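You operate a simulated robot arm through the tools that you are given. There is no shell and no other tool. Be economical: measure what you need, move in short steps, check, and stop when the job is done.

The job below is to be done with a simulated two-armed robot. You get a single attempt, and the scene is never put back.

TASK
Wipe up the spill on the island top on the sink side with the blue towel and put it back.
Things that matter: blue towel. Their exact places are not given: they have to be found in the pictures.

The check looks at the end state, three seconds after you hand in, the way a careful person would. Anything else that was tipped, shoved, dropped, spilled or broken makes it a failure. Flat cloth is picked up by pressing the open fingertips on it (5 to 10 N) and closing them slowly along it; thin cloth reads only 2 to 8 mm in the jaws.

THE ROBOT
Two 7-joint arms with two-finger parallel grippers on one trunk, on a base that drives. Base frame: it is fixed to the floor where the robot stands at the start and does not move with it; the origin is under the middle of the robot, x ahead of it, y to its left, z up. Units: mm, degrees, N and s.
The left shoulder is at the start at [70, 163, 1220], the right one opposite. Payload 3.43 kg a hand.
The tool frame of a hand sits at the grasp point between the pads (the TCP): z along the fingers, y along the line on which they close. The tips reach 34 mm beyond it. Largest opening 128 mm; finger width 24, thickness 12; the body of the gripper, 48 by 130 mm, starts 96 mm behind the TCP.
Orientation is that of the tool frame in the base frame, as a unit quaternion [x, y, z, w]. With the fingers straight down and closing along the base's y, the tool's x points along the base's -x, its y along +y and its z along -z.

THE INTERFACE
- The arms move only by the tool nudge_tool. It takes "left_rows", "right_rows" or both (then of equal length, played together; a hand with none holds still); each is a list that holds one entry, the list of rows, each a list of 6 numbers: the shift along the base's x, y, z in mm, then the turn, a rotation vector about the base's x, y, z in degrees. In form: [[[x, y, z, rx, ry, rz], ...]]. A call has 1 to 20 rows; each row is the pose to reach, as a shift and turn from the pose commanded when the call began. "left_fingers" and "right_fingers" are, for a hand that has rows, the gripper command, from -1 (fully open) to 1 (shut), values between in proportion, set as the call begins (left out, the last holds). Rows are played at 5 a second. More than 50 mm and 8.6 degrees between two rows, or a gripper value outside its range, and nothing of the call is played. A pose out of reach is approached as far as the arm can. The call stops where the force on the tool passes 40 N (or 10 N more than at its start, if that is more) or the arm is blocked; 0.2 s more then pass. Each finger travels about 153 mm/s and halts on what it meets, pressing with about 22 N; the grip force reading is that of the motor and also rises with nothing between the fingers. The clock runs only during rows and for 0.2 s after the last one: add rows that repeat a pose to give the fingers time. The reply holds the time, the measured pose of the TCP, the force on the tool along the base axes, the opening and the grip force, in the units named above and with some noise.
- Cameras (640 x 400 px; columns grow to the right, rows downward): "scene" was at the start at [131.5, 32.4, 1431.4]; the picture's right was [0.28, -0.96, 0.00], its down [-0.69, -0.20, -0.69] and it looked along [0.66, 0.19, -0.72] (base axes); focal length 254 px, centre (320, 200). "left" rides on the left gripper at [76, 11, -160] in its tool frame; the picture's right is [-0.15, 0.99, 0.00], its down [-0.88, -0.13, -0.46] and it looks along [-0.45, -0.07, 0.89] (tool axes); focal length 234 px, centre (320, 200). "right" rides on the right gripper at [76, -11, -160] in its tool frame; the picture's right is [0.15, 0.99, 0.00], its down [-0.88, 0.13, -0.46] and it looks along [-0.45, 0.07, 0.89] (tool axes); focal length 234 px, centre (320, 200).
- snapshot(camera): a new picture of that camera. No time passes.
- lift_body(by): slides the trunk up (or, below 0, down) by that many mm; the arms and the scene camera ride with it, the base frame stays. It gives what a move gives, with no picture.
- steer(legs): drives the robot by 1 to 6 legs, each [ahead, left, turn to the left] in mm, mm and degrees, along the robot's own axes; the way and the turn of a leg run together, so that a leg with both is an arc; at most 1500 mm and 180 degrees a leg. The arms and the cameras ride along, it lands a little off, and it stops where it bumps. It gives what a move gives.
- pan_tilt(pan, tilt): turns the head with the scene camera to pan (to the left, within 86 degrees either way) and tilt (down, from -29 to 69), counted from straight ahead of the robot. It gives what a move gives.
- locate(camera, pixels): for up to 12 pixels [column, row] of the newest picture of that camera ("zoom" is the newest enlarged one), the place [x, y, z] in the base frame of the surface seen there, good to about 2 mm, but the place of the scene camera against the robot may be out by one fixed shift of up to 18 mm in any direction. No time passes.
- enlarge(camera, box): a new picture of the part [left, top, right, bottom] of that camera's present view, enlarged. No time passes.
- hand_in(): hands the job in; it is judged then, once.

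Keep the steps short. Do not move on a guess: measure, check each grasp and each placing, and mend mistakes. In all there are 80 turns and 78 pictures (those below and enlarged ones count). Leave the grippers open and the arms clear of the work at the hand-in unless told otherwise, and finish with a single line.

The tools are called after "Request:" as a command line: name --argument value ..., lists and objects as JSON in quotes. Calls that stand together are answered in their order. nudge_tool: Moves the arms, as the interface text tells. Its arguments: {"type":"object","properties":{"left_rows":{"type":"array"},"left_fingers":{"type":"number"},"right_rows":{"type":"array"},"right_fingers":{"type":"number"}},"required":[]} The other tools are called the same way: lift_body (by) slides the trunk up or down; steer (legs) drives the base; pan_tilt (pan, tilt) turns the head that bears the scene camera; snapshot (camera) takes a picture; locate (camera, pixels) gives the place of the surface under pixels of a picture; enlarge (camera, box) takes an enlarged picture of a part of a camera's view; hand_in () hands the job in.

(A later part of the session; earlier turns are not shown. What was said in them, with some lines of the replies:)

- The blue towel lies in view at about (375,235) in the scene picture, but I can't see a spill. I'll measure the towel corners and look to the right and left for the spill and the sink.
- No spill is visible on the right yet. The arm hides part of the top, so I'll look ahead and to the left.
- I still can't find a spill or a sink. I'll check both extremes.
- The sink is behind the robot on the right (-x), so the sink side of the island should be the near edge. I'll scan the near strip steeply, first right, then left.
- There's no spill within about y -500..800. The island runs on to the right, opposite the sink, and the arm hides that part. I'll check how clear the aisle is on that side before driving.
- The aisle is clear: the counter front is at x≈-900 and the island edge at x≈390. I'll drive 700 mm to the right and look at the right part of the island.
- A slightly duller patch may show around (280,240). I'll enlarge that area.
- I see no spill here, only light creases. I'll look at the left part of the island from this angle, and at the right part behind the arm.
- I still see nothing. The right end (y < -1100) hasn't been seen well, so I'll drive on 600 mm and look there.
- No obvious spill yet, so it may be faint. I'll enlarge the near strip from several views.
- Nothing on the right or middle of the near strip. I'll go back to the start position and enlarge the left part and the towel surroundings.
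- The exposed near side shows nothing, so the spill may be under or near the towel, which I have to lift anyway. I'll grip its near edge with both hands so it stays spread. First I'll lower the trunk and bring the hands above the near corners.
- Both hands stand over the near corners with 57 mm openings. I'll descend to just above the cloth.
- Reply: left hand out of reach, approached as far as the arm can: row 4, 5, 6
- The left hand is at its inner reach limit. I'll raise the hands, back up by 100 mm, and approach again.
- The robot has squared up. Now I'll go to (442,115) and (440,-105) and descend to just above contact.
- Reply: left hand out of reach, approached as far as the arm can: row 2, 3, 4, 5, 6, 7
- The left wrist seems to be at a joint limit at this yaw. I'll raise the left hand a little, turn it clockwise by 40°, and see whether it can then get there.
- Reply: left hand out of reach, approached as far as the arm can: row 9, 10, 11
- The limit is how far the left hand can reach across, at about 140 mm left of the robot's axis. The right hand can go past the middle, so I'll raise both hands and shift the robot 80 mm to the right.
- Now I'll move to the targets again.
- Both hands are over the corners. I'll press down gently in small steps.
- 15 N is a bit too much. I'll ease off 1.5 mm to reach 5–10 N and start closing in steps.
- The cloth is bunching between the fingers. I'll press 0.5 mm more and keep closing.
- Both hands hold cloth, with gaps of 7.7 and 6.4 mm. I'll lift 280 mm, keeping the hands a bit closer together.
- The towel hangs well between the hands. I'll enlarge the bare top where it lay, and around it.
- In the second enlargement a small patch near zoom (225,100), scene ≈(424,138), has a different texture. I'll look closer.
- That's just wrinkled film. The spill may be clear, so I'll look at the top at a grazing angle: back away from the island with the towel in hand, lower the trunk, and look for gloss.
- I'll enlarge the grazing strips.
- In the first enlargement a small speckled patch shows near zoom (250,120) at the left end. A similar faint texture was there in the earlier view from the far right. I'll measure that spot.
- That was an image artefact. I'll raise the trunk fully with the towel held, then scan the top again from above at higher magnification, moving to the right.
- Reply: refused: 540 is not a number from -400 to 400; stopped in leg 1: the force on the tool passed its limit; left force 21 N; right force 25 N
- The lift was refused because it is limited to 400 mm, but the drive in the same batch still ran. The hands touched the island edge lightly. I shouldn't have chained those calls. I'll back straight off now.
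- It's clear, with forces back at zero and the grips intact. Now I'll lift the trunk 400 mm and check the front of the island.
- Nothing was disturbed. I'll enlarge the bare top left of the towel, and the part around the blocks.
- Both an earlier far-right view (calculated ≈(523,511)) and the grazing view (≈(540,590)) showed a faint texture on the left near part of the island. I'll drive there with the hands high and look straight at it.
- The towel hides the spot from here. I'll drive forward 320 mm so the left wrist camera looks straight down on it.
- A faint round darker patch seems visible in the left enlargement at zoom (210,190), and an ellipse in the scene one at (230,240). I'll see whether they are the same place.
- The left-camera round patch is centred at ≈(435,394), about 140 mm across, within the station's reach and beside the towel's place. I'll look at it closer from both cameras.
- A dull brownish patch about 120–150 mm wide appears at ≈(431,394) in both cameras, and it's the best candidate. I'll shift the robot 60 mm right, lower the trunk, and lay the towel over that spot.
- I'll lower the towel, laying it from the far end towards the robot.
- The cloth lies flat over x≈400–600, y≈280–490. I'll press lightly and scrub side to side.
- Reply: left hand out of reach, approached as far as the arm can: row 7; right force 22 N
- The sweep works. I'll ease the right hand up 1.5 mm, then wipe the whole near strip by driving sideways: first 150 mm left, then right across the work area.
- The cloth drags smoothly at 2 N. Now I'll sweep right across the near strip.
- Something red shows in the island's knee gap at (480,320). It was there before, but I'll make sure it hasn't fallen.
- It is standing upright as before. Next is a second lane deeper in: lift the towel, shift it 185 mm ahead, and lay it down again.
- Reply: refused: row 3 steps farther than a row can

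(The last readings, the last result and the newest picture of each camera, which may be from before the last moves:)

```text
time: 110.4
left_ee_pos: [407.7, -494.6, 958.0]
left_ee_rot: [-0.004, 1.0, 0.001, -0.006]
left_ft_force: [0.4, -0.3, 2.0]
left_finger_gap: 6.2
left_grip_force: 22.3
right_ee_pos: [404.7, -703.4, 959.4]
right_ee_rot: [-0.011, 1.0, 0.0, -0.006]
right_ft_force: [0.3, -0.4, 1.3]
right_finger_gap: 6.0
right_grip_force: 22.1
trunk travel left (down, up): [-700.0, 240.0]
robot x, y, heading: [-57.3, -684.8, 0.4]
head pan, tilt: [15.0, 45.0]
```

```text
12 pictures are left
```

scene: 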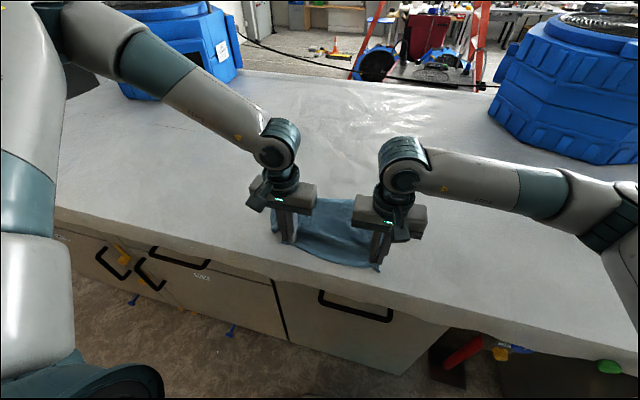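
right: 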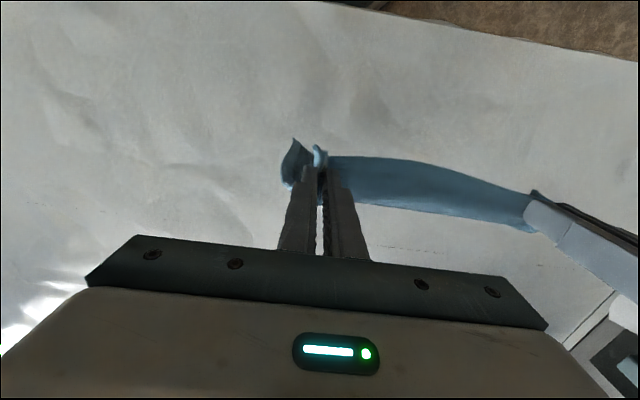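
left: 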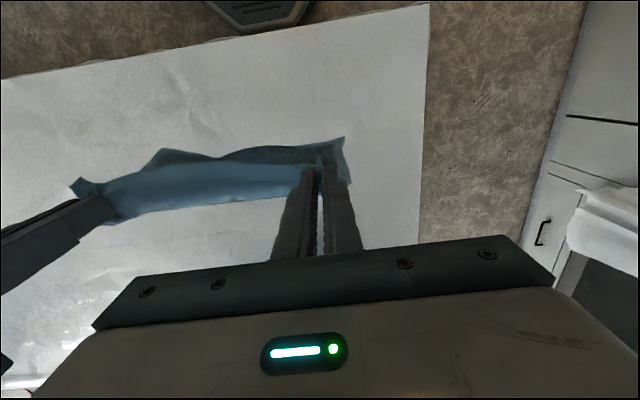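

One step was too long, so nothing moved. I'll use shorter steps: first the lift, then the lay.

Request:
nudge_tool --left_rows '[[[10, 0, 40, 0, 0, 0], [35, 0, 80, 0, 0, 0], [60, 0, 118, 0, 0, 0], [88, 0, 156, 0, 0, 0], [118, 0, 192, 0, 0, 0], [152, 0, 226, 0, 0, 0], [190, 0, 255, 0, 0, 0], [230, 0, 272, 0, 0, 0], [270, 0, 275, 0, 0, 0], [300, 0, 270, 0, 0, 0], [310, 0, 250, 0, 0, 0], [305, 0, 220, 0, 0, 0]]]' --right_rows '[[[10, 0, 40, 0, 0, 0], [35, 0, 80, 0, 0, 0], [60, 0, 118, 0, 0, 0], [88, 0, 156, 0, 0, 0], [118, 0, 192, 0, 0, 0], [152, 0, 226, 0, 0, 0], [190, 0, 255, 0, 0, 0], [230, 0, 272, 0, 0, 0], [270, 0, 275, 0, 0, 0], [300, 0, 270, 0, 0, 0], [310, 0, 250, 0, 0, 0], [305, 0, 220, 0, 0, 0]]]'

Request:
nudge_tool --left_rows '[[[-13, 0, -30, 0, 0, 0], [-30, 0, -60, 0, 0, 0], [-47, 0, -90, 0, 0, 0], [-65, 0, -120, 0, 0, 0], [-83, 0, -150, 0, 0, 0], [-99, 0, -180, 0, 0, 0], [-113, 0, -205, 0, 0, 0], [-118, 0, -218, 0, 0, 0], [-120, 0, -220, 0, 0, 0], [-120, 0, -220, 0, 0, 0]]]' --right_rows '[[[-13, 0, -30, 0, 0, 0], [-30, 0, -60, 0, 0, 0], [-47, 0, -90, 0, 0, 0], [-65, 0, -120, 0, 0, 0], [-83, 0, -150, 0, 0, 0], [-99, 0, -180, 0, 0, 0], [-113, 0, -205, 0, 0, 0], [-118, 0, -218, 0, 0, 0], [-120, 0, -220, 0, 0, 0], [-120, 0, -220, 0, 0, 0]]]'

Request:
snapshot --camera "scene"

```text
time: 113.0
left_ee_pos: [629.9, -434.4, 1168.9]
left_ee_rot: [-0.003, 1.0, 0.002, -0.006]
left_ft_force: [0.3, 0.0, -0.6]
left_finger_gap: 0.0
left_grip_force: 22.2
left hand out of reach, approached as far as the arm can: row 7, 8, 9, 10, 11, 12
right_ee_pos: [712.9, -707.4, 1176.3]
right_ee_rot: [-0.011, 1.0, 0.001, -0.006]
right_ft_force: [0.6, -1.1, -1.0]
right_finger_gap: 4.1
right_grip_force: 22.3
trunk travel left (down, up): [-700.0, 240.0]
robot x, y, heading: [-53.3, -688.4, 0.6]
head pan, tilt: [15.0, 45.0]
```

```text
time: 115.0
left_ee_pos: [509.4, -430.9, 953.6]
left_ee_rot: [-0.004, 1.0, 0.001, 0.003]
left_ft_force: [-3.5, 2.2, 14.4]
left_finger_gap: 0.0
left_grip_force: 21.9
right_ee_pos: [589.9, -702.3, 962.2]
right_ee_rot: [-0.011, 1.0, 0.001, -0.002]
right_ft_force: [1.5, -0.3, 8.1]
right_finger_gap: 4.2
right_grip_force: 21.2
trunk travel left (down, up): [-700.0, 240.0]
robot x, y, heading: [-56.2, -685.1, 0.3]
head pan, tilt: [15.0, 45.0]
stopped in row 10 (left hand): the force on the tool passed its limit (the readings are from after the stop); the commanded pose is now the measured one
```

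```text
11 pictures are left
```

scene: 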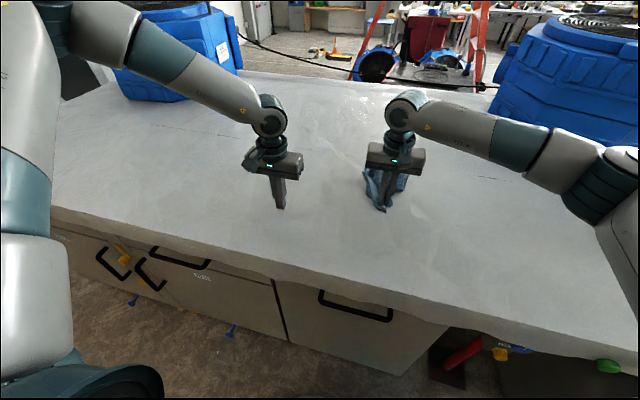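

The left hand hit its reach limit and lost its corner. The right hand still holds the towel, bunched at (590,-702). I'll use that to wipe the deeper lane: raise the left hand, then sweep left.

Request:
nudge_tool --left_rows '[[[0, 0, 40, 0, 0, 0], [-20, 20, 80, 0, 0, 0], [-40, 40, 120, 0, 0, 0], [-60, 60, 150, 0, 0, 0]]]'

Request:
steer --legs '[[0, 550, 0], [0, 500, 0]]'

Request:
snapshot --camera "scene"

```text
time: 116.0
left_ee_pos: [448.6, -371.5, 1102.5]
left_ee_rot: [-0.005, 1.0, 0.001, 0.002]
left_ft_force: [-0.8, 0.4, 0.5]
left_finger_gap: 0.0
left_grip_force: 22.0
right_ee_pos: [589.1, -701.1, 960.4]
right_ee_rot: [-0.011, 1.0, 0.0, -0.002]
right_ft_force: [0.0, -1.7, 11.1]
right_finger_gap: 4.4
right_grip_force: 22.6
trunk travel left (down, up): [-700.0, 240.0]
robot x, y, heading: [-53.5, -685.9, 0.9]
head pan, tilt: [15.0, 45.0]
```

```text
time: 121.8
left_ee_pos: [444.0, 671.1, 1102.2]
left_ee_rot: [-0.002, 1.0, 0.001, 0.001]
left_ft_force: [-1.2, -0.2, -0.5]
left_finger_gap: 0.0
left_grip_force: 22.0
right_ee_pos: [581.8, 341.4, 960.8]
right_ee_rot: [-0.009, 1.0, 0.0, -0.003]
right_ft_force: [0.6, -0.8, 11.2]
right_finger_gap: 4.5
right_grip_force: 22.3
trunk travel left (down, up): [-700.0, 240.0]
robot x, y, heading: [-63.3, 361.3, 0.3]
head pan, tilt: [15.0, 45.0]
```

```text
10 pictures are left
```

scene: 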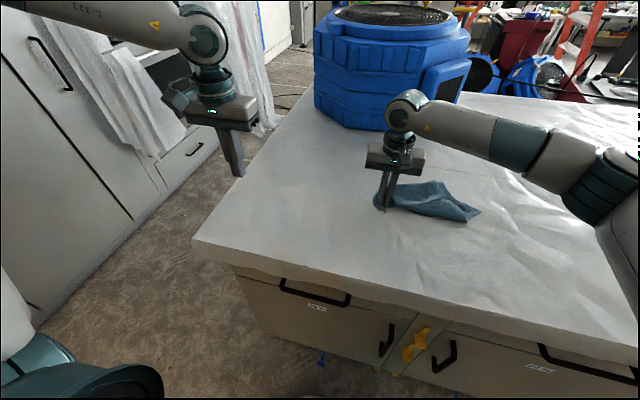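

The deeper lane is wiped. I'll slide the hand 120 mm further in and sweep back right towards the towel's place, then draw it to the near-right corner of that place.

Request:
nudge_tool --right_rows '[[[30, 0, 0.5, 0, 0, 0], [60, 0, 0.5, 0, 0, 0], [90, 0, 0.5, 0, 0, 0], [120, 0, 0.5, 0, 0, 0]]]'

Request:
steer --legs '[[0, -430, 0]]'

Request:
nudge_tool --right_rows '[[[-30, -5, 0, 0, 0, 0], [-60, -10, 0, 0, 0, 0], [-90, -15, 0, 0, 0, 0], [-120, -20, 0, 0, 0, 0], [-150, -25, 0, 0, 0, 0], [-180, -30, 0, 0, 0, 0], [-210, -35, 0, 0, 0, 0], [-240, -38, 0, 0, 0, 0], [-265, -40, 0, 0, 0, 0], [-265, -40, 0, 0, 0, 0]]]'

Request:
snapshot --camera "scene"

```text
time: 122.8
left_ee_pos: [445.8, 673.5, 1101.0]
left_ee_rot: [-0.002, 1.0, 0.0, 0.001]
left_ft_force: [0.3, -0.6, -0.3]
left_finger_gap: 0.0
left_grip_force: 21.4
right_ee_pos: [703.8, 342.2, 960.2]
right_ee_rot: [-0.01, 1.0, 0.001, -0.003]
right_ft_force: [-0.5, -1.2, 4.2]
right_finger_gap: 4.4
right_grip_force: 21.8
trunk travel left (down, up): [-700.0, 240.0]
robot x, y, heading: [-66.4, 360.5, 0.1]
head pan, tilt: [15.0, 45.0]
```

```text
time: 125.4
left_ee_pos: [447.2, 241.4, 1101.6]
left_ee_rot: [0.0, 1.0, 0.0, 0.0]
left_ft_force: [0.2, 0.0, 0.7]
left_finger_gap: 0.1
left_grip_force: 22.2
right_ee_pos: [704.4, -91.3, 961.3]
right_ee_rot: [-0.008, 1.0, 0.001, -0.004]
right_ft_force: [0.5, 1.3, 4.4]
right_finger_gap: 4.4
right_grip_force: 22.3
trunk travel left (down, up): [-700.0, 240.0]
robot x, y, heading: [-65.8, -67.9, -0.0]
head pan, tilt: [15.0, 45.0]
```

```text
time: 127.6
left_ee_pos: [447.8, 242.9, 1102.2]
left_ee_rot: [0.0, 1.0, 0.002, 0.001]
left_ft_force: [0.0, -0.8, 0.1]
left_finger_gap: 0.1
left_grip_force: 22.0
right_ee_pos: [440.4, -129.1, 961.1]
right_ee_rot: [-0.008, 1.0, 0.001, -0.004]
right_ft_force: [0.9, 0.1, 6.8]
right_finger_gap: 4.4
right_grip_force: 22.5
trunk travel left (down, up): [-700.0, 240.0]
robot x, y, heading: [-60.0, -66.4, -0.2]
head pan, tilt: [15.0, 45.0]
```

```text
9 pictures are left
```

scene: 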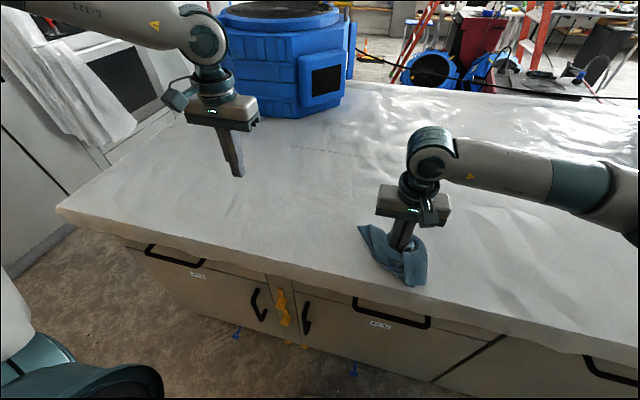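

The towel came out bunched around the hand. I'll lift it high so it hangs from its corner, then lay it out diagonally from (610,40) back to (440,-130).

Request:
nudge_tool --right_rows '[[[0, 0, 45, 0, 0, 0], [0, 0, 90, 0, 0, 0], [5, 5, 135, 0, 0, 0], [10, 10, 180, 0, 0, 0], [30, 30, 215, 0, 0, 0], [55, 55, 245, 0, 0, 0], [80, 80, 275, 0, 0, 0], [105, 105, 305, 0, 0, 0], [130, 130, 330, 0, 0, 0], [155, 155, 350, 0, 0, 0], [170, 170, 370, 0, 0, 0], [170, 170, 370, 0, 0, 0], [170, 170, 370, 0, 0, 0]]]'

Request:
nudge_tool --right_rows '[[[0, 0, -30, 0, 0, 0], [-8, -8, -60, 0, 0, 0], [-20, -20, -90, 0, 0, 0], [-34, -34, -120, 0, 0, 0], [-48, -48, -150, 0, 0, 0], [-62, -62, -180, 0, 0, 0], [-77, -77, -210, 0, 0, 0], [-92, -92, -240, 0, 0, 0], [-108, -108, -270, 0, 0, 0], [-124, -124, -300, 0, 0, 0], [-140, -140, -325, 0, 0, 0], [-155, -155, -345, 0, 0, 0], [-170, -170, -360, 0, 0, 0], [-180, -190, -368, 0, 0, 0], [-185, -200, -369, 0, 0, 0]]]'

Request:
snapshot --camera "scene"

```text
time: 130.4
left_ee_pos: [447.0, 241.7, 1101.3]
left_ee_rot: [0.0, 1.0, 0.001, 0.001]
left_ft_force: [0.7, -0.1, 0.8]
left_finger_gap: 0.0
left_grip_force: 22.3
right_ee_pos: [601.6, 34.8, 1323.4]
right_ee_rot: [-0.009, 1.0, -0.001, -0.004]
right_ft_force: [-0.3, 0.4, -0.6]
right_finger_gap: 4.2
right_grip_force: 22.4
right hand out of reach, approached as far as the arm can: row 11, 12, 13
trunk travel left (down, up): [-700.0, 240.0]
robot x, y, heading: [-64.0, -69.7, -0.0]
head pan, tilt: [15.0, 45.0]
```

```text
time: 133.6
left_ee_pos: [446.6, 241.9, 1102.5]
left_ee_rot: [-0.001, 1.0, 0.001, 0.002]
left_ft_force: [-0.2, -0.9, -0.2]
left_finger_gap: 0.0
left_grip_force: 21.9
right_ee_pos: [416.7, -161.9, 958.8]
right_ee_rot: [-0.009, 1.0, 0.002, -0.001]
right_ft_force: [3.2, 6.7, 36.8]
right_finger_gap: 4.3
right_grip_force: 21.8
trunk travel left (down, up): [-700.0, 240.0]
robot x, y, heading: [-61.1, -68.4, 0.2]
head pan, tilt: [15.0, 45.0]
```

```text
8 pictures are left
```

scene: 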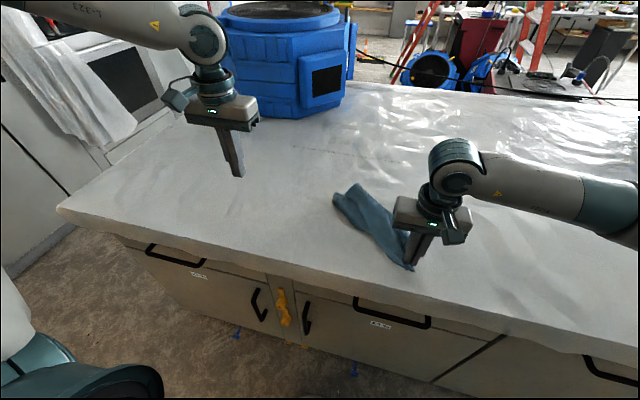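

Now it is a diagonal strip. I'll relax the right hand by 3 mm and look closely for a free corner.

Request:
nudge_tool --right_rows '[[[0, 0, 4, 0, 0, 0], [0, 0, 4, 0, 0, 0]]]'

Request:
enlarge --camera "scene" --box '[310, 170, 438, 280]'

Request:
locate --camera "scene" --pixels '[[335, 198], [357, 185], [392, 212], [372, 235], [350, 218], [375, 215], [385, 250], [405, 260], [345, 192]]'

```text
time: 134.2
left_ee_pos: [446.5, 241.3, 1102.4]
left_ee_rot: [0.0, 1.0, 0.001, 0.001]
left_ft_force: [0.8, 0.0, -0.1]
left_finger_gap: 0.2
left_grip_force: 22.0
right_ee_pos: [416.2, -164.9, 959.3]
right_ee_rot: [-0.008, 1.0, 0.001, -0.004]
right_ft_force: [0.5, 4.2, 18.5]
right_finger_gap: 4.3
right_grip_force: 22.0
trunk travel left (down, up): [-700.0, 240.0]
robot x, y, heading: [-62.3, -68.5, -0.0]
head pan, tilt: [15.0, 45.0]
```

```text
3.64 times, centred on (374, 225) of scene
```

zoom: 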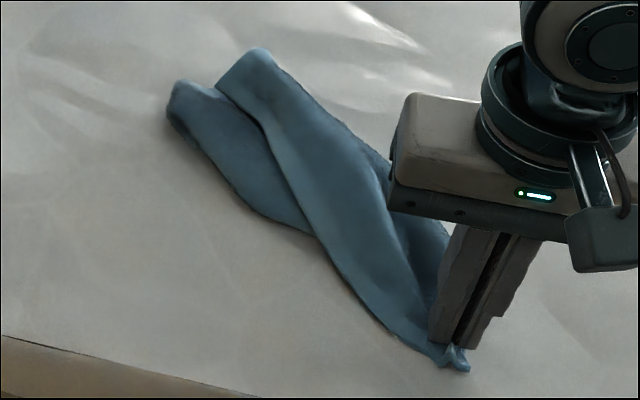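

```text
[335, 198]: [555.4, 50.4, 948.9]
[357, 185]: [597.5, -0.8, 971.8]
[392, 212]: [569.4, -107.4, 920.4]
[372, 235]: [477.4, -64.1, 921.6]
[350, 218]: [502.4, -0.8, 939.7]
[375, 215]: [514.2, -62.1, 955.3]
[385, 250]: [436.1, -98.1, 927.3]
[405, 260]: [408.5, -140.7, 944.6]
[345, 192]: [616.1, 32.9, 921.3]
```

The towel lies as two strips running from the held corner, and the top one ends at ≈(597,-1). I want the left hand on that end, but it can't reach across. So I'll release the right, rise, and move the robot 60 mm ahead and 110 mm right. Then I'll grip both ends.

Request:
nudge_tool --right_rows '[[[0, 0, 1, 0, 0, 0], [0, 0, 1, 0, 0, 0], [0, 0, 30, 0, 0, 0], [0, 0, 70, 0, 0, 0], [0, 0, 100, 0, 0, 0]]]' --right_fingers 0.2 --left_rows '[[[0, 0, 0, 0, 0, 0], [0, 0, 0, 0, 0, 0], [0, 0, 0, 0, 0, 0], [0, 0, 0, 0, 0, 0], [0, 0, 0, 0, 0, 0]]]' --left_fingers -0.4

Request:
steer --legs '[[60, -110, 0]]'

Request:
snapshot --camera "scene"

Request:
locate --camera "scene" --pixels '[[320, 200], [330, 210], [340, 220], [350, 230], [360, 240]]'

```text
time: 135.4
left_ee_pos: [447.9, 242.2, 1101.3]
left_ee_rot: [-0.001, 1.0, 0.001, 0.001]
left_ft_force: [0.1, -0.1, -0.3]
left_finger_gap: 89.8
left_grip_force: 0.0
right_ee_pos: [417.4, -164.9, 1058.8]
right_ee_rot: [-0.008, 1.0, 0.0, -0.003]
right_ft_force: [0.0, -0.9, -0.9]
right_finger_gap: 50.9
right_grip_force: 0.0
trunk travel left (down, up): [-700.0, 240.0]
robot x, y, heading: [-63.2, -68.0, 0.0]
head pan, tilt: [15.0, 45.0]
```

```text
time: 136.6
left_ee_pos: [506.3, 133.3, 1101.9]
left_ee_rot: [0.0, 1.0, 0.0, 0.001]
left_ft_force: [0.3, -0.1, 0.4]
left_finger_gap: 89.4
left_grip_force: 0.2
right_ee_pos: [476.2, -274.2, 1060.1]
right_ee_rot: [-0.008, 1.0, 0.0, -0.003]
right_ft_force: [-0.1, -0.5, 0.2]
right_finger_gap: 51.2
right_grip_force: 0.0
trunk travel left (down, up): [-700.0, 240.0]
robot x, y, heading: [-6.4, -177.6, 0.1]
head pan, tilt: [15.0, 45.0]
```

```text
6 pictures are left
```

scene: 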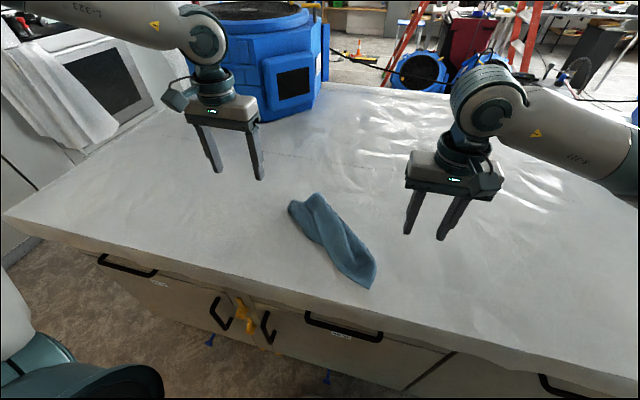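

```text
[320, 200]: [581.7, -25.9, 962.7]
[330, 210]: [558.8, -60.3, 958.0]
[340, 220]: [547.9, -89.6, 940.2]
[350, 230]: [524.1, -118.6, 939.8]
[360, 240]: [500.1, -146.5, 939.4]
```

Request:
locate --camera "scene" --pixels '[[315, 194], [308, 200], [325, 200], [311, 205], [371, 285], [375, 260], [345, 268], [355, 275], [292, 205], [296, 216]]'

```text
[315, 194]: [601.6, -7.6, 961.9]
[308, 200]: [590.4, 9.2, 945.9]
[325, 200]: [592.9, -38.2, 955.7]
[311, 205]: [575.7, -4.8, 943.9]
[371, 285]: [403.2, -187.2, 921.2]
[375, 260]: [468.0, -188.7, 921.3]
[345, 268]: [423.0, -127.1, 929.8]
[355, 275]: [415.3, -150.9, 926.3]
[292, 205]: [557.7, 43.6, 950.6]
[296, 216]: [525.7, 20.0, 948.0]
```

The top strip's end is at ≈(587,-12) and the corner at ≈(420,-160). I'll move both hands over them and descend.

Request:
nudge_tool --left_rows '[[[25, -40, 0, 0, 0, 0], [50, -80, 0, 0, 0, 0], [70, -120, 0, 0, 0, 0], [79, -145, 0, 0, 0, 0], [79, -145, -45, 0, 0, 0], [79, -145, -90, 0, 0, 0], [79, -145, -130, 0, 0, 0], [79, -145, -140, 0, 0, 0], [79, -145, -142, 0, 0, 0]]]' --right_rows '[[[-15, 30, 0, 0, 0, 0], [-30, 60, 0, 0, 0, 0], [-45, 90, 0, 0, 0, 0], [-51, 112, 0, 0, 0, 0], [-51, 112, -40, 0, 0, 0], [-51, 112, -80, 0, 0, 0], [-51, 112, -98, 0, 0, 0], [-51, 112, -101, 0, 0, 0], [-51, 112, -102, 0, 0, 0]]]'

```text
time: 138.6
left_ee_pos: [571.7, 8.7, 973.5]
left_ee_rot: [-0.001, 1.0, 0.001, 0.001]
left_ft_force: [-0.9, 0.3, 0.1]
left_finger_gap: 89.5
left_grip_force: 0.2
left hand out of reach, approached as far as the arm can: row 6, 7, 8, 9
right_ee_pos: [426.9, -163.3, 958.1]
right_ee_rot: [-0.007, 1.0, 0.001, -0.002]
right_ft_force: [1.5, 0.0, 7.6]
right_finger_gap: 51.2
right_grip_force: 0.1
trunk travel left (down, up): [-700.0, 240.0]
robot x, y, heading: [-3.1, -178.1, -0.3]
head pan, tilt: [15.0, 45.0]
```

The left hand falls 20 mm short. I'll raise both hands, shift the robot another 80 mm right, and come down again.

Request:
nudge_tool --left_rows '[[[0, 0, 40, 0, 0, 0], [0, 0, 80, 0, 0, 0]]]' --right_rows '[[[0, 0, 40, 0, 0, 0], [0, 0, 80, 0, 0, 0]]]'

Request:
steer --legs '[[0, -80, 0.3]]'

```text
time: 139.2
left_ee_pos: [572.3, 8.9, 1055.5]
left_ee_rot: [0.001, 1.0, 0.002, 0.0]
left_ft_force: [-0.5, 0.5, -0.4]
left_finger_gap: 89.7
left_grip_force: 0.0
right_ee_pos: [424.0, -164.0, 1038.3]
right_ee_rot: [-0.007, 1.0, 0.001, -0.003]
right_ft_force: [0.2, -0.2, -0.4]
right_finger_gap: 51.2
right_grip_force: 0.1
trunk travel left (down, up): [-700.0, 240.0]
robot x, y, heading: [-2.4, -175.9, -0.1]
head pan, tilt: [15.0, 45.0]
```

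```text
time: 140.3
left_ee_pos: [570.4, -63.8, 1054.6]
left_ee_rot: [-0.004, 1.0, 0.0, 0.001]
left_ft_force: [0.8, -0.2, 0.1]
left_finger_gap: 89.5
left_grip_force: 0.0
right_ee_pos: [425.9, -238.4, 1036.0]
right_ee_rot: [-0.012, 1.0, 0.001, -0.002]
right_ft_force: [0.8, 0.7, 0.3]
right_finger_gap: 51.2
right_grip_force: 0.0
trunk travel left (down, up): [-700.0, 240.0]
robot x, y, heading: [-3.1, -261.0, 0.2]
head pan, tilt: [15.0, 45.0]
```

Request:
nudge_tool --left_rows '[[[8, 26, 0, 0, 0, 0], [15, 52, 0, 0, 0, 0], [15, 52, -40, 0, 0, 0], [15, 52, -80, 0, 0, 0], [15, 52, -94, 0, 0, 0], [15, 52, -96, 0, 0, 0]]]' --right_rows '[[[0, 38, 0, 0, 0, 0], [-1, 76, 0, 0, 0, 0], [-1, 76, -40, 0, 0, 0], [-1, 76, -70, 0, 0, 0], [-1, 76, -78, 0, 0, 0], [-1, 76, -79, 0, 0, 0]]]'

Request:
snapshot --camera "scene"

```text
time: 141.7
left_ee_pos: [585.8, -13.5, 959.1]
left_ee_rot: [-0.004, 1.0, 0.001, 0.003]
left_ft_force: [-1.5, 1.2, 8.8]
left_finger_gap: 89.8
left_grip_force: 0.1
right_ee_pos: [423.3, -163.5, 958.6]
right_ee_rot: [-0.011, 1.0, 0.001, -0.003]
right_ft_force: [0.6, 0.4, 1.8]
right_finger_gap: 51.2
right_grip_force: 0.0
trunk travel left (down, up): [-700.0, 240.0]
robot x, y, heading: [-0.2, -257.4, 0.2]
head pan, tilt: [15.0, 45.0]
```

```text
5 pictures are left
```

scene: 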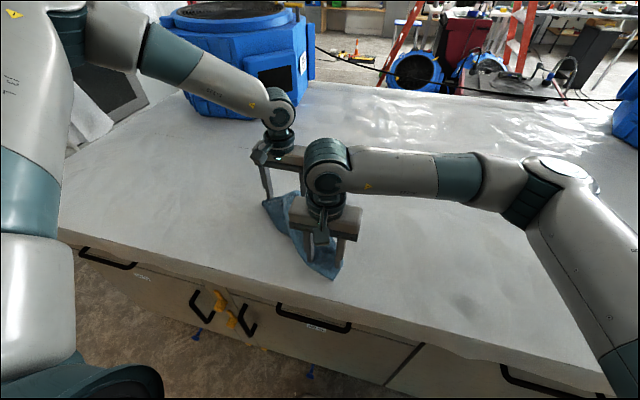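

Right of the hands there is a darker round smudge at about (468,305). It might be the arm's shadow or the spill. I'll measure it, and close on the towel gently meanwhile.

Request:
locate --camera "scene" --pixels '[[468, 305], [445, 305], [492, 305], [468, 292], [468, 318]]'

Request:
nudge_tool --left_rows '[[[0, 0, 0, 0, 0, 0]]]' --right_rows '[[[0, 0, -1, 0, 0, 0]]]' --left_fingers 0.0 --right_fingers 0.45

Request:
nudge_tool --left_rows '[[[0, 0, 0, 0, 0, 0]]]' --right_rows '[[[0, 0, 0, 0, 0, 0]]]' --left_fingers 0.4 --right_fingers 0.7

Request:
nudge_tool --left_rows '[[[0, 0, 0, 0, 0, 0], [0, 0, 0, 0, 0, 0], [0, 0, 0, 0, 0, 0]]]' --right_rows '[[[0, 0, 0, 0, 0, 0], [0, 0, 0, 0, 0, 0], [0, 0, 0, 0, 0, 0]]]' --left_fingers 1 --right_fingers 1

```text
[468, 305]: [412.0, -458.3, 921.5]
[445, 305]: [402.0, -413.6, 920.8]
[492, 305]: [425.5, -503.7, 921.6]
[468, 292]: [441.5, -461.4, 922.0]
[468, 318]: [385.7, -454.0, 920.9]
```

```text
time: 142.1
left_ee_pos: [586.0, -13.0, 959.3]
left_ee_rot: [-0.005, 1.0, 0.001, 0.002]
left_ft_force: [1.4, -0.2, 9.8]
left_finger_gap: 63.1
left_grip_force: 0.2
right_ee_pos: [423.6, -161.9, 958.0]
right_ee_rot: [-0.011, 1.0, 0.001, -0.002]
right_ft_force: [1.0, 1.2, 4.5]
right_finger_gap: 35.3
right_grip_force: 0.0
trunk travel left (down, up): [-700.0, 240.0]
robot x, y, heading: [-1.8, -259.1, 0.5]
head pan, tilt: [15.0, 45.0]
```

```text
time: 142.5
left_ee_pos: [586.5, -13.9, 958.4]
left_ee_rot: [-0.004, 1.0, 0.001, 0.0]
left_ft_force: [-0.9, -1.0, 9.5]
left_finger_gap: 37.7
left_grip_force: 0.0
right_ee_pos: [424.2, -162.7, 959.2]
right_ee_rot: [-0.012, 1.0, 0.001, -0.002]
right_ft_force: [1.0, 2.1, 3.9]
right_finger_gap: 19.2
right_grip_force: 0.1
trunk travel left (down, up): [-700.0, 240.0]
robot x, y, heading: [-4.2, -257.9, 0.4]
head pan, tilt: [15.0, 45.0]
```

```text
time: 143.3
left_ee_pos: [585.3, -12.8, 957.7]
left_ee_rot: [-0.003, 1.0, 0.001, 0.001]
left_ft_force: [-4.2, -4.2, 9.4]
left_finger_gap: 11.7
left_grip_force: 21.9
right_ee_pos: [423.1, -162.7, 958.5]
right_ee_rot: [-0.011, 1.0, 0.001, -0.003]
right_ft_force: [4.1, 3.4, 6.0]
right_finger_gap: 6.6
right_grip_force: 21.8
trunk travel left (down, up): [-700.0, 240.0]
robot x, y, heading: [-2.3, -255.0, 0.4]
head pan, tilt: [15.0, 45.0]
```

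The smudge sits under the right elbow. That spot was clean when I saw it without the arm, and it has also been swept, so it is a shadow. Both grips hold, with gaps of 11.7 and 6.6 mm. I'll lift together and bring the hands into a line across y.

Request:
nudge_tool --left_rows '[[[-5, 3, 25, 0, 0, 0], [-15, 9, 60, 0, 0, 0], [-30, 16, 95, 0, 0, 0], [-45, 24, 130, 0, 0, 0], [-60, 33, 165, 0, 0, 0], [-75, 42, 200, 0, 0, 0], [-90, 50, 235, 0, 0, 0], [-105, 58, 270, 0, 0, 0], [-105, 58, 300, 0, 0, 0], [-105, 58, 300, 0, 0, 0], [-105, 58, 300, 0, 0, 0]]]' --right_rows '[[[3, 0, 25, 0, 0, 0], [8, -2, 60, 0, 0, 0], [16, -3, 95, 0, 0, 0], [24, -5, 130, 0, 0, 0], [33, -7, 165, 0, 0, 0], [42, -9, 200, 0, 0, 0], [50, -11, 235, 0, 0, 0], [57, -12, 270, 0, 0, 0], [57, -12, 300, 0, 0, 0], [57, -12, 300, 0, 0, 0], [57, -12, 300, 0, 0, 0]]]'

Request:
snapshot --camera "scene"

```text
time: 145.7
left_ee_pos: [480.5, 45.7, 1258.4]
left_ee_rot: [-0.003, 1.0, 0.0, 0.001]
left_ft_force: [2.6, -20.4, -1.1]
left_finger_gap: 14.1
left_grip_force: 22.3
right_ee_pos: [480.4, -173.4, 1257.7]
right_ee_rot: [-0.012, 1.0, 0.0, -0.003]
right_ft_force: [-3.7, 21.4, 0.5]
right_finger_gap: 9.3
right_grip_force: 22.5
trunk travel left (down, up): [-700.0, 240.0]
robot x, y, heading: [-3.6, -253.9, 0.6]
head pan, tilt: [15.0, 45.0]
```

```text
4 pictures are left
```

scene: 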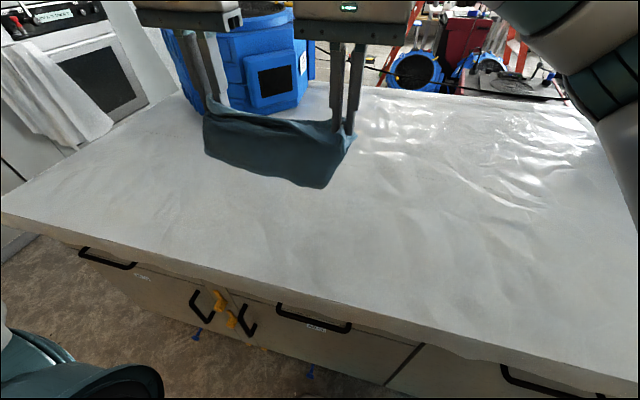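

The towel now hangs spread between the hands from one edge, a little taut, and the smudge has gone with the arm's shadow. I'll drive 70 mm left and lay it back on its place.

Request:
steer --legs '[[0, 70, -0.5]]'

Request:
nudge_tool --left_rows '[[[30, -3, -10, 0, 0, 0], [60, -4, -20, 0, 0, 0], [85, -4, -40, 0, 0, 0], [90, -4, -65, 0, 0, 0], [80, -4, -90, 0, 0, 0], [65, -4, -115, 0, 0, 0], [48, -4, -140, 0, 0, 0], [32, -4, -165, 0, 0, 0], [15, -4, -190, 0, 0, 0], [-1, -4, -215, 0, 0, 0], [-16, -4, -240, 0, 0, 0], [-28, -4, -265, 0, 0, 0], [-36, -4, -285, 0, 0, 0], [-40, -4, -294, 0, 0, 0], [-40, -4, -295, 0, 0, 0]]]' --right_rows '[[[30, 3, -10, 0, 0, 0], [60, 4, -20, 0, 0, 0], [85, 4, -40, 0, 0, 0], [90, 4, -65, 0, 0, 0], [80, 4, -90, 0, 0, 0], [65, 4, -115, 0, 0, 0], [48, 4, -140, 0, 0, 0], [32, 4, -165, 0, 0, 0], [15, 4, -190, 0, 0, 0], [-1, 4, -215, 0, 0, 0], [-16, 4, -240, 0, 0, 0], [-28, 4, -265, 0, 0, 0], [-36, 4, -285, 0, 0, 0], [-40, 4, -294, 0, 0, 0], [-40, 4, -295, 0, 0, 0]]]'

```text
time: 146.7
left_ee_pos: [483.9, 107.7, 1259.4]
left_ee_rot: [0.001, 1.0, 0.001, 0.001]
left_ft_force: [3.3, -21.3, 0.4]
left_finger_gap: 14.2
left_grip_force: 21.7
right_ee_pos: [482.4, -112.8, 1256.6]
right_ee_rot: [-0.007, 1.0, 0.003, -0.003]
right_ft_force: [-3.4, 20.7, 0.9]
right_finger_gap: 9.3
right_grip_force: 21.9
trunk travel left (down, up): [-700.0, 240.0]
robot x, y, heading: [-3.9, -186.3, -0.5]
head pan, tilt: [15.0, 45.0]
```

```text
time: 149.9
left_ee_pos: [444.6, 105.3, 965.5]
left_ee_rot: [0.002, 1.0, 0.001, 0.003]
left_ft_force: [5.8, -11.7, 16.1]
left_finger_gap: 12.6
left_grip_force: 21.7
right_ee_pos: [442.4, -105.4, 963.1]
right_ee_rot: [-0.007, 1.0, 0.002, -0.002]
right_ft_force: [-1.2, 12.3, 1.3]
right_finger_gap: 7.2
right_grip_force: 22.4
trunk travel left (down, up): [-700.0, 240.0]
robot x, y, heading: [-8.8, -187.2, -0.1]
head pan, tilt: [15.0, 45.0]
```

It's down, still held. I'll check how it lies.

Request:
pan_tilt --pan 25 --tilt 50

Request:
snapshot --camera "scene"

```text
time: 150.6
left_ee_pos: [443.8, 104.5, 964.5]
left_ee_rot: [0.001, 1.0, 0.001, 0.002]
left_ft_force: [6.7, -11.3, 20.1]
left_finger_gap: 12.6
left_grip_force: 22.0
right_ee_pos: [442.0, -106.6, 961.9]
right_ee_rot: [-0.007, 1.0, 0.001, -0.003]
right_ft_force: [-0.8, 12.1, 2.6]
right_finger_gap: 7.5
right_grip_force: 22.0
trunk travel left (down, up): [-700.0, 240.0]
robot x, y, heading: [-4.7, -187.7, -0.1]
head pan, tilt: [25.0, 50.0]
```

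```text
3 pictures are left
```

scene: 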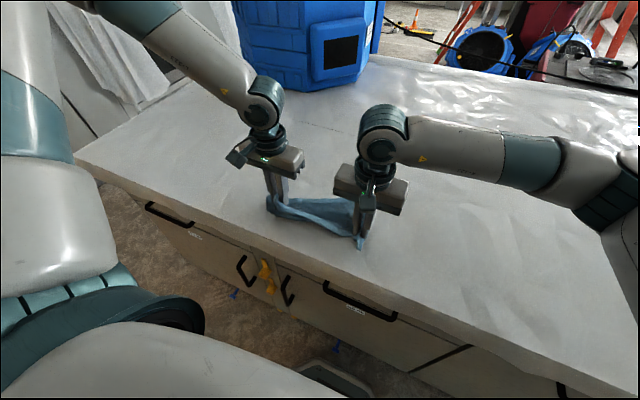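

Request:
locate --camera "scene" --pixels '[[320, 200], [335, 199], [350, 199], [320, 212], [340, 225], [300, 210], [358, 248], [270, 210]]'

```text
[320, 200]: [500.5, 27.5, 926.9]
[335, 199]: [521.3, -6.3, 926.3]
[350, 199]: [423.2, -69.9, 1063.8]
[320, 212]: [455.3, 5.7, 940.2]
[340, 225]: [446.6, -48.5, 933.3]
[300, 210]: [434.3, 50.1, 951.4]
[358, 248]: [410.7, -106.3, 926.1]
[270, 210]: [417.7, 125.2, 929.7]
```

The towel spans y≈-106..125 but only x≈415–530, against a centre of x≈545 before. I'll lift it once more and lay it about 55 mm further in, so it lies inside its old footprint.

Request:
nudge_tool --left_rows '[[[5, 0, 40, 0, 0, 0], [15, 0, 85, 0, 0, 0], [30, 0, 130, 0, 0, 0], [50, 0, 170, 0, 0, 0], [75, 0, 210, 0, 0, 0], [100, 0, 240, 0, 0, 0], [125, 0, 250, 0, 0, 0], [130, 0, 250, 0, 0, 0], [130, 0, 215, 0, 0, 0], [130, 0, 180, 0, 0, 0], [122, 0, 150, 0, 0, 0], [112, 0, 120, 0, 0, 0], [100, 0, 90, 0, 0, 0], [88, 0, 60, 0, 0, 0], [74, 0, 35, 0, 0, 0], [62, 0, 15, 0, 0, 0], [56, 0, 3, 0, 0, 0], [55, 0, 0, 0, 0, 0], [55, -4, 0, 0, 0, 0]]]' --right_rows '[[[5, 0, 40, 0, 0, 0], [15, 0, 85, 0, 0, 0], [30, 0, 130, 0, 0, 0], [50, 0, 170, 0, 0, 0], [75, 0, 210, 0, 0, 0], [100, 0, 240, 0, 0, 0], [125, 0, 250, 0, 0, 0], [130, 0, 250, 0, 0, 0], [130, 0, 215, 0, 0, 0], [130, 0, 180, 0, 0, 0], [122, 0, 150, 0, 0, 0], [112, 0, 120, 0, 0, 0], [100, 0, 90, 0, 0, 0], [88, 0, 60, 0, 0, 0], [74, 0, 35, 0, 0, 0], [62, 0, 15, 0, 0, 0], [56, 0, 3, 0, 0, 0], [55, 0, 0, 0, 0, 0], [55, 4, 0, 0, 0, 0]]]'

```text
time: 154.6
left_ee_pos: [499.4, 102.0, 964.7]
left_ee_rot: [0.001, 1.0, 0.001, 0.002]
left_ft_force: [2.7, -3.3, 16.8]
left_finger_gap: 12.1
left_grip_force: 21.8
right_ee_pos: [497.1, -101.6, 962.1]
right_ee_rot: [-0.006, 1.0, 0.001, -0.004]
right_ft_force: [-1.4, 7.9, 1.4]
right_finger_gap: 6.5
right_grip_force: 22.1
trunk travel left (down, up): [-700.0, 240.0]
robot x, y, heading: [-6.5, -186.5, -0.1]
head pan, tilt: [25.0, 50.0]
```

Now I'll open the fingers gently and rise straight up.

Request:
nudge_tool --left_rows '[[[0, 0, 1, 0, 0, 0], [0, 0, 1, 0, 0, 0], [0, 0, 1, 0, 0, 0], [0, 0, 30, 0, 0, 0], [0, 0, 70, 0, 0, 0], [0, 10, 110, 0, 0, 0], [0, 40, 140, 0, 0, 0]]]' --right_rows '[[[0, 0, 0, 0, 0, 0], [0, 0, 0, 0, 0, 0], [0, 0, 0, 0, 0, 0], [0, 0, 30, 0, 0, 0], [0, 0, 70, 0, 0, 0], [0, -10, 110, 0, 0, 0], [0, -40, 140, 0, 0, 0]]]' --left_fingers 0.4 --right_fingers 0.4

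Request:
nudge_tool --left_rows '[[[0, 45, 30, 0, 0, 0], [0, 90, 60, 0, 0, 0], [0, 130, 80, 0, 0, 0], [-20, 170, 90, 0, 0, 0]]]' --right_rows '[[[0, -45, 30, 0, 0, 0], [0, -90, 60, 0, 0, 0], [0, -130, 80, 0, 0, 0], [0, -170, 90, 0, 0, 0]]]' --left_fingers -1 --right_fingers -1

Request:
snapshot --camera "scene"

```text
time: 156.2
left_ee_pos: [498.1, 141.7, 1104.4]
left_ee_rot: [0.001, 1.0, 0.001, 0.001]
left_ft_force: [-1.1, -0.2, 0.7]
left_finger_gap: 38.3
left_grip_force: 0.1
right_ee_pos: [495.6, -142.2, 1102.4]
right_ee_rot: [-0.007, 1.0, 0.002, -0.004]
right_ft_force: [0.0, 1.1, 0.3]
right_finger_gap: 38.2
right_grip_force: 0.0
trunk travel left (down, up): [-700.0, 240.0]
robot x, y, heading: [-7.4, -188.9, -0.0]
head pan, tilt: [25.0, 50.0]
```

```text
refused: row 1 steps farther than a row can; nothing moved
```

```text
2 pictures are left
```

scene: 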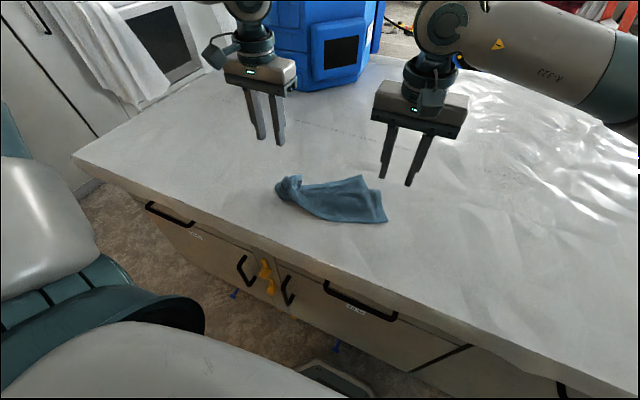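

The towel rests within its old footprint, though it is folded over and not flat. I'll open the hands fully and move them clear in shorter steps.

Request:
nudge_tool --left_rows '[[[0, 20, 30, 0, 0, 0], [0, 55, 50, 0, 0, 0], [-10, 95, 60, 0, 0, 0], [-20, 135, 65, 0, 0, 0]]]' --right_rows '[[[0, -20, 30, 0, 0, 0], [0, -55, 50, 0, 0, 0], [0, -95, 60, 0, 0, 0], [0, -135, 65, 0, 0, 0]]]' --left_fingers -1 --right_fingers -1

Request:
locate --camera "scene" --pixels '[[280, 190], [297, 180], [360, 178], [386, 220], [350, 220], [330, 200]]'

Request:
snapshot --camera "scene"

```text
time: 157.2
left_ee_pos: [477.9, 277.5, 1170.4]
left_ee_rot: [0.001, 1.0, 0.0, 0.001]
left_ft_force: [0.6, 0.6, 0.2]
left_finger_gap: 128.1
left_grip_force: 0.0
right_ee_pos: [495.0, -276.9, 1168.5]
right_ee_rot: [-0.007, 1.0, 0.001, -0.003]
right_ft_force: [-0.6, 0.1, -0.3]
right_finger_gap: 127.8
right_grip_force: 0.0
trunk travel left (down, up): [-700.0, 240.0]
robot x, y, heading: [-2.1, -187.1, -0.2]
head pan, tilt: [25.0, 50.0]
```

```text
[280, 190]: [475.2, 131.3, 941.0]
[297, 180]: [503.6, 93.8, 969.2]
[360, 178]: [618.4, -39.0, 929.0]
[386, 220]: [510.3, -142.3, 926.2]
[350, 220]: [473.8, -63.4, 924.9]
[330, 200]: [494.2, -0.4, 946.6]
```

```text
1 pictures are left
```

scene: 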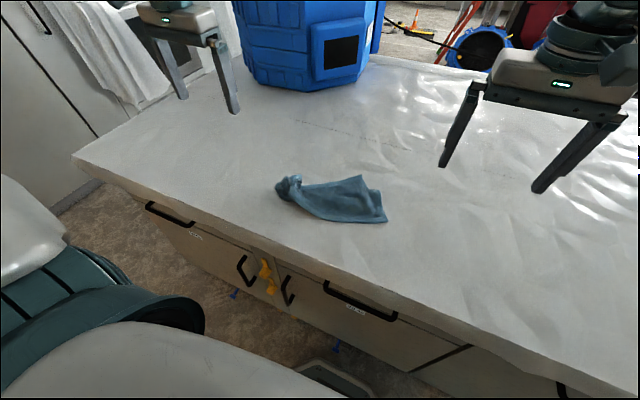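

The towel lies at x≈470–620, y≈-142..131, inside its original footprint. The hands are open and clear, and nothing else has moved. Handing in.

Request:
hand_in

```text
The job is handed in.
```

I never clearly saw the spill. I swept the blue towel along most of the near (sink-side) island top and put it back in its old place, but folded rather than flat; the hands also bumped the island edge once, moving nothing I could see.
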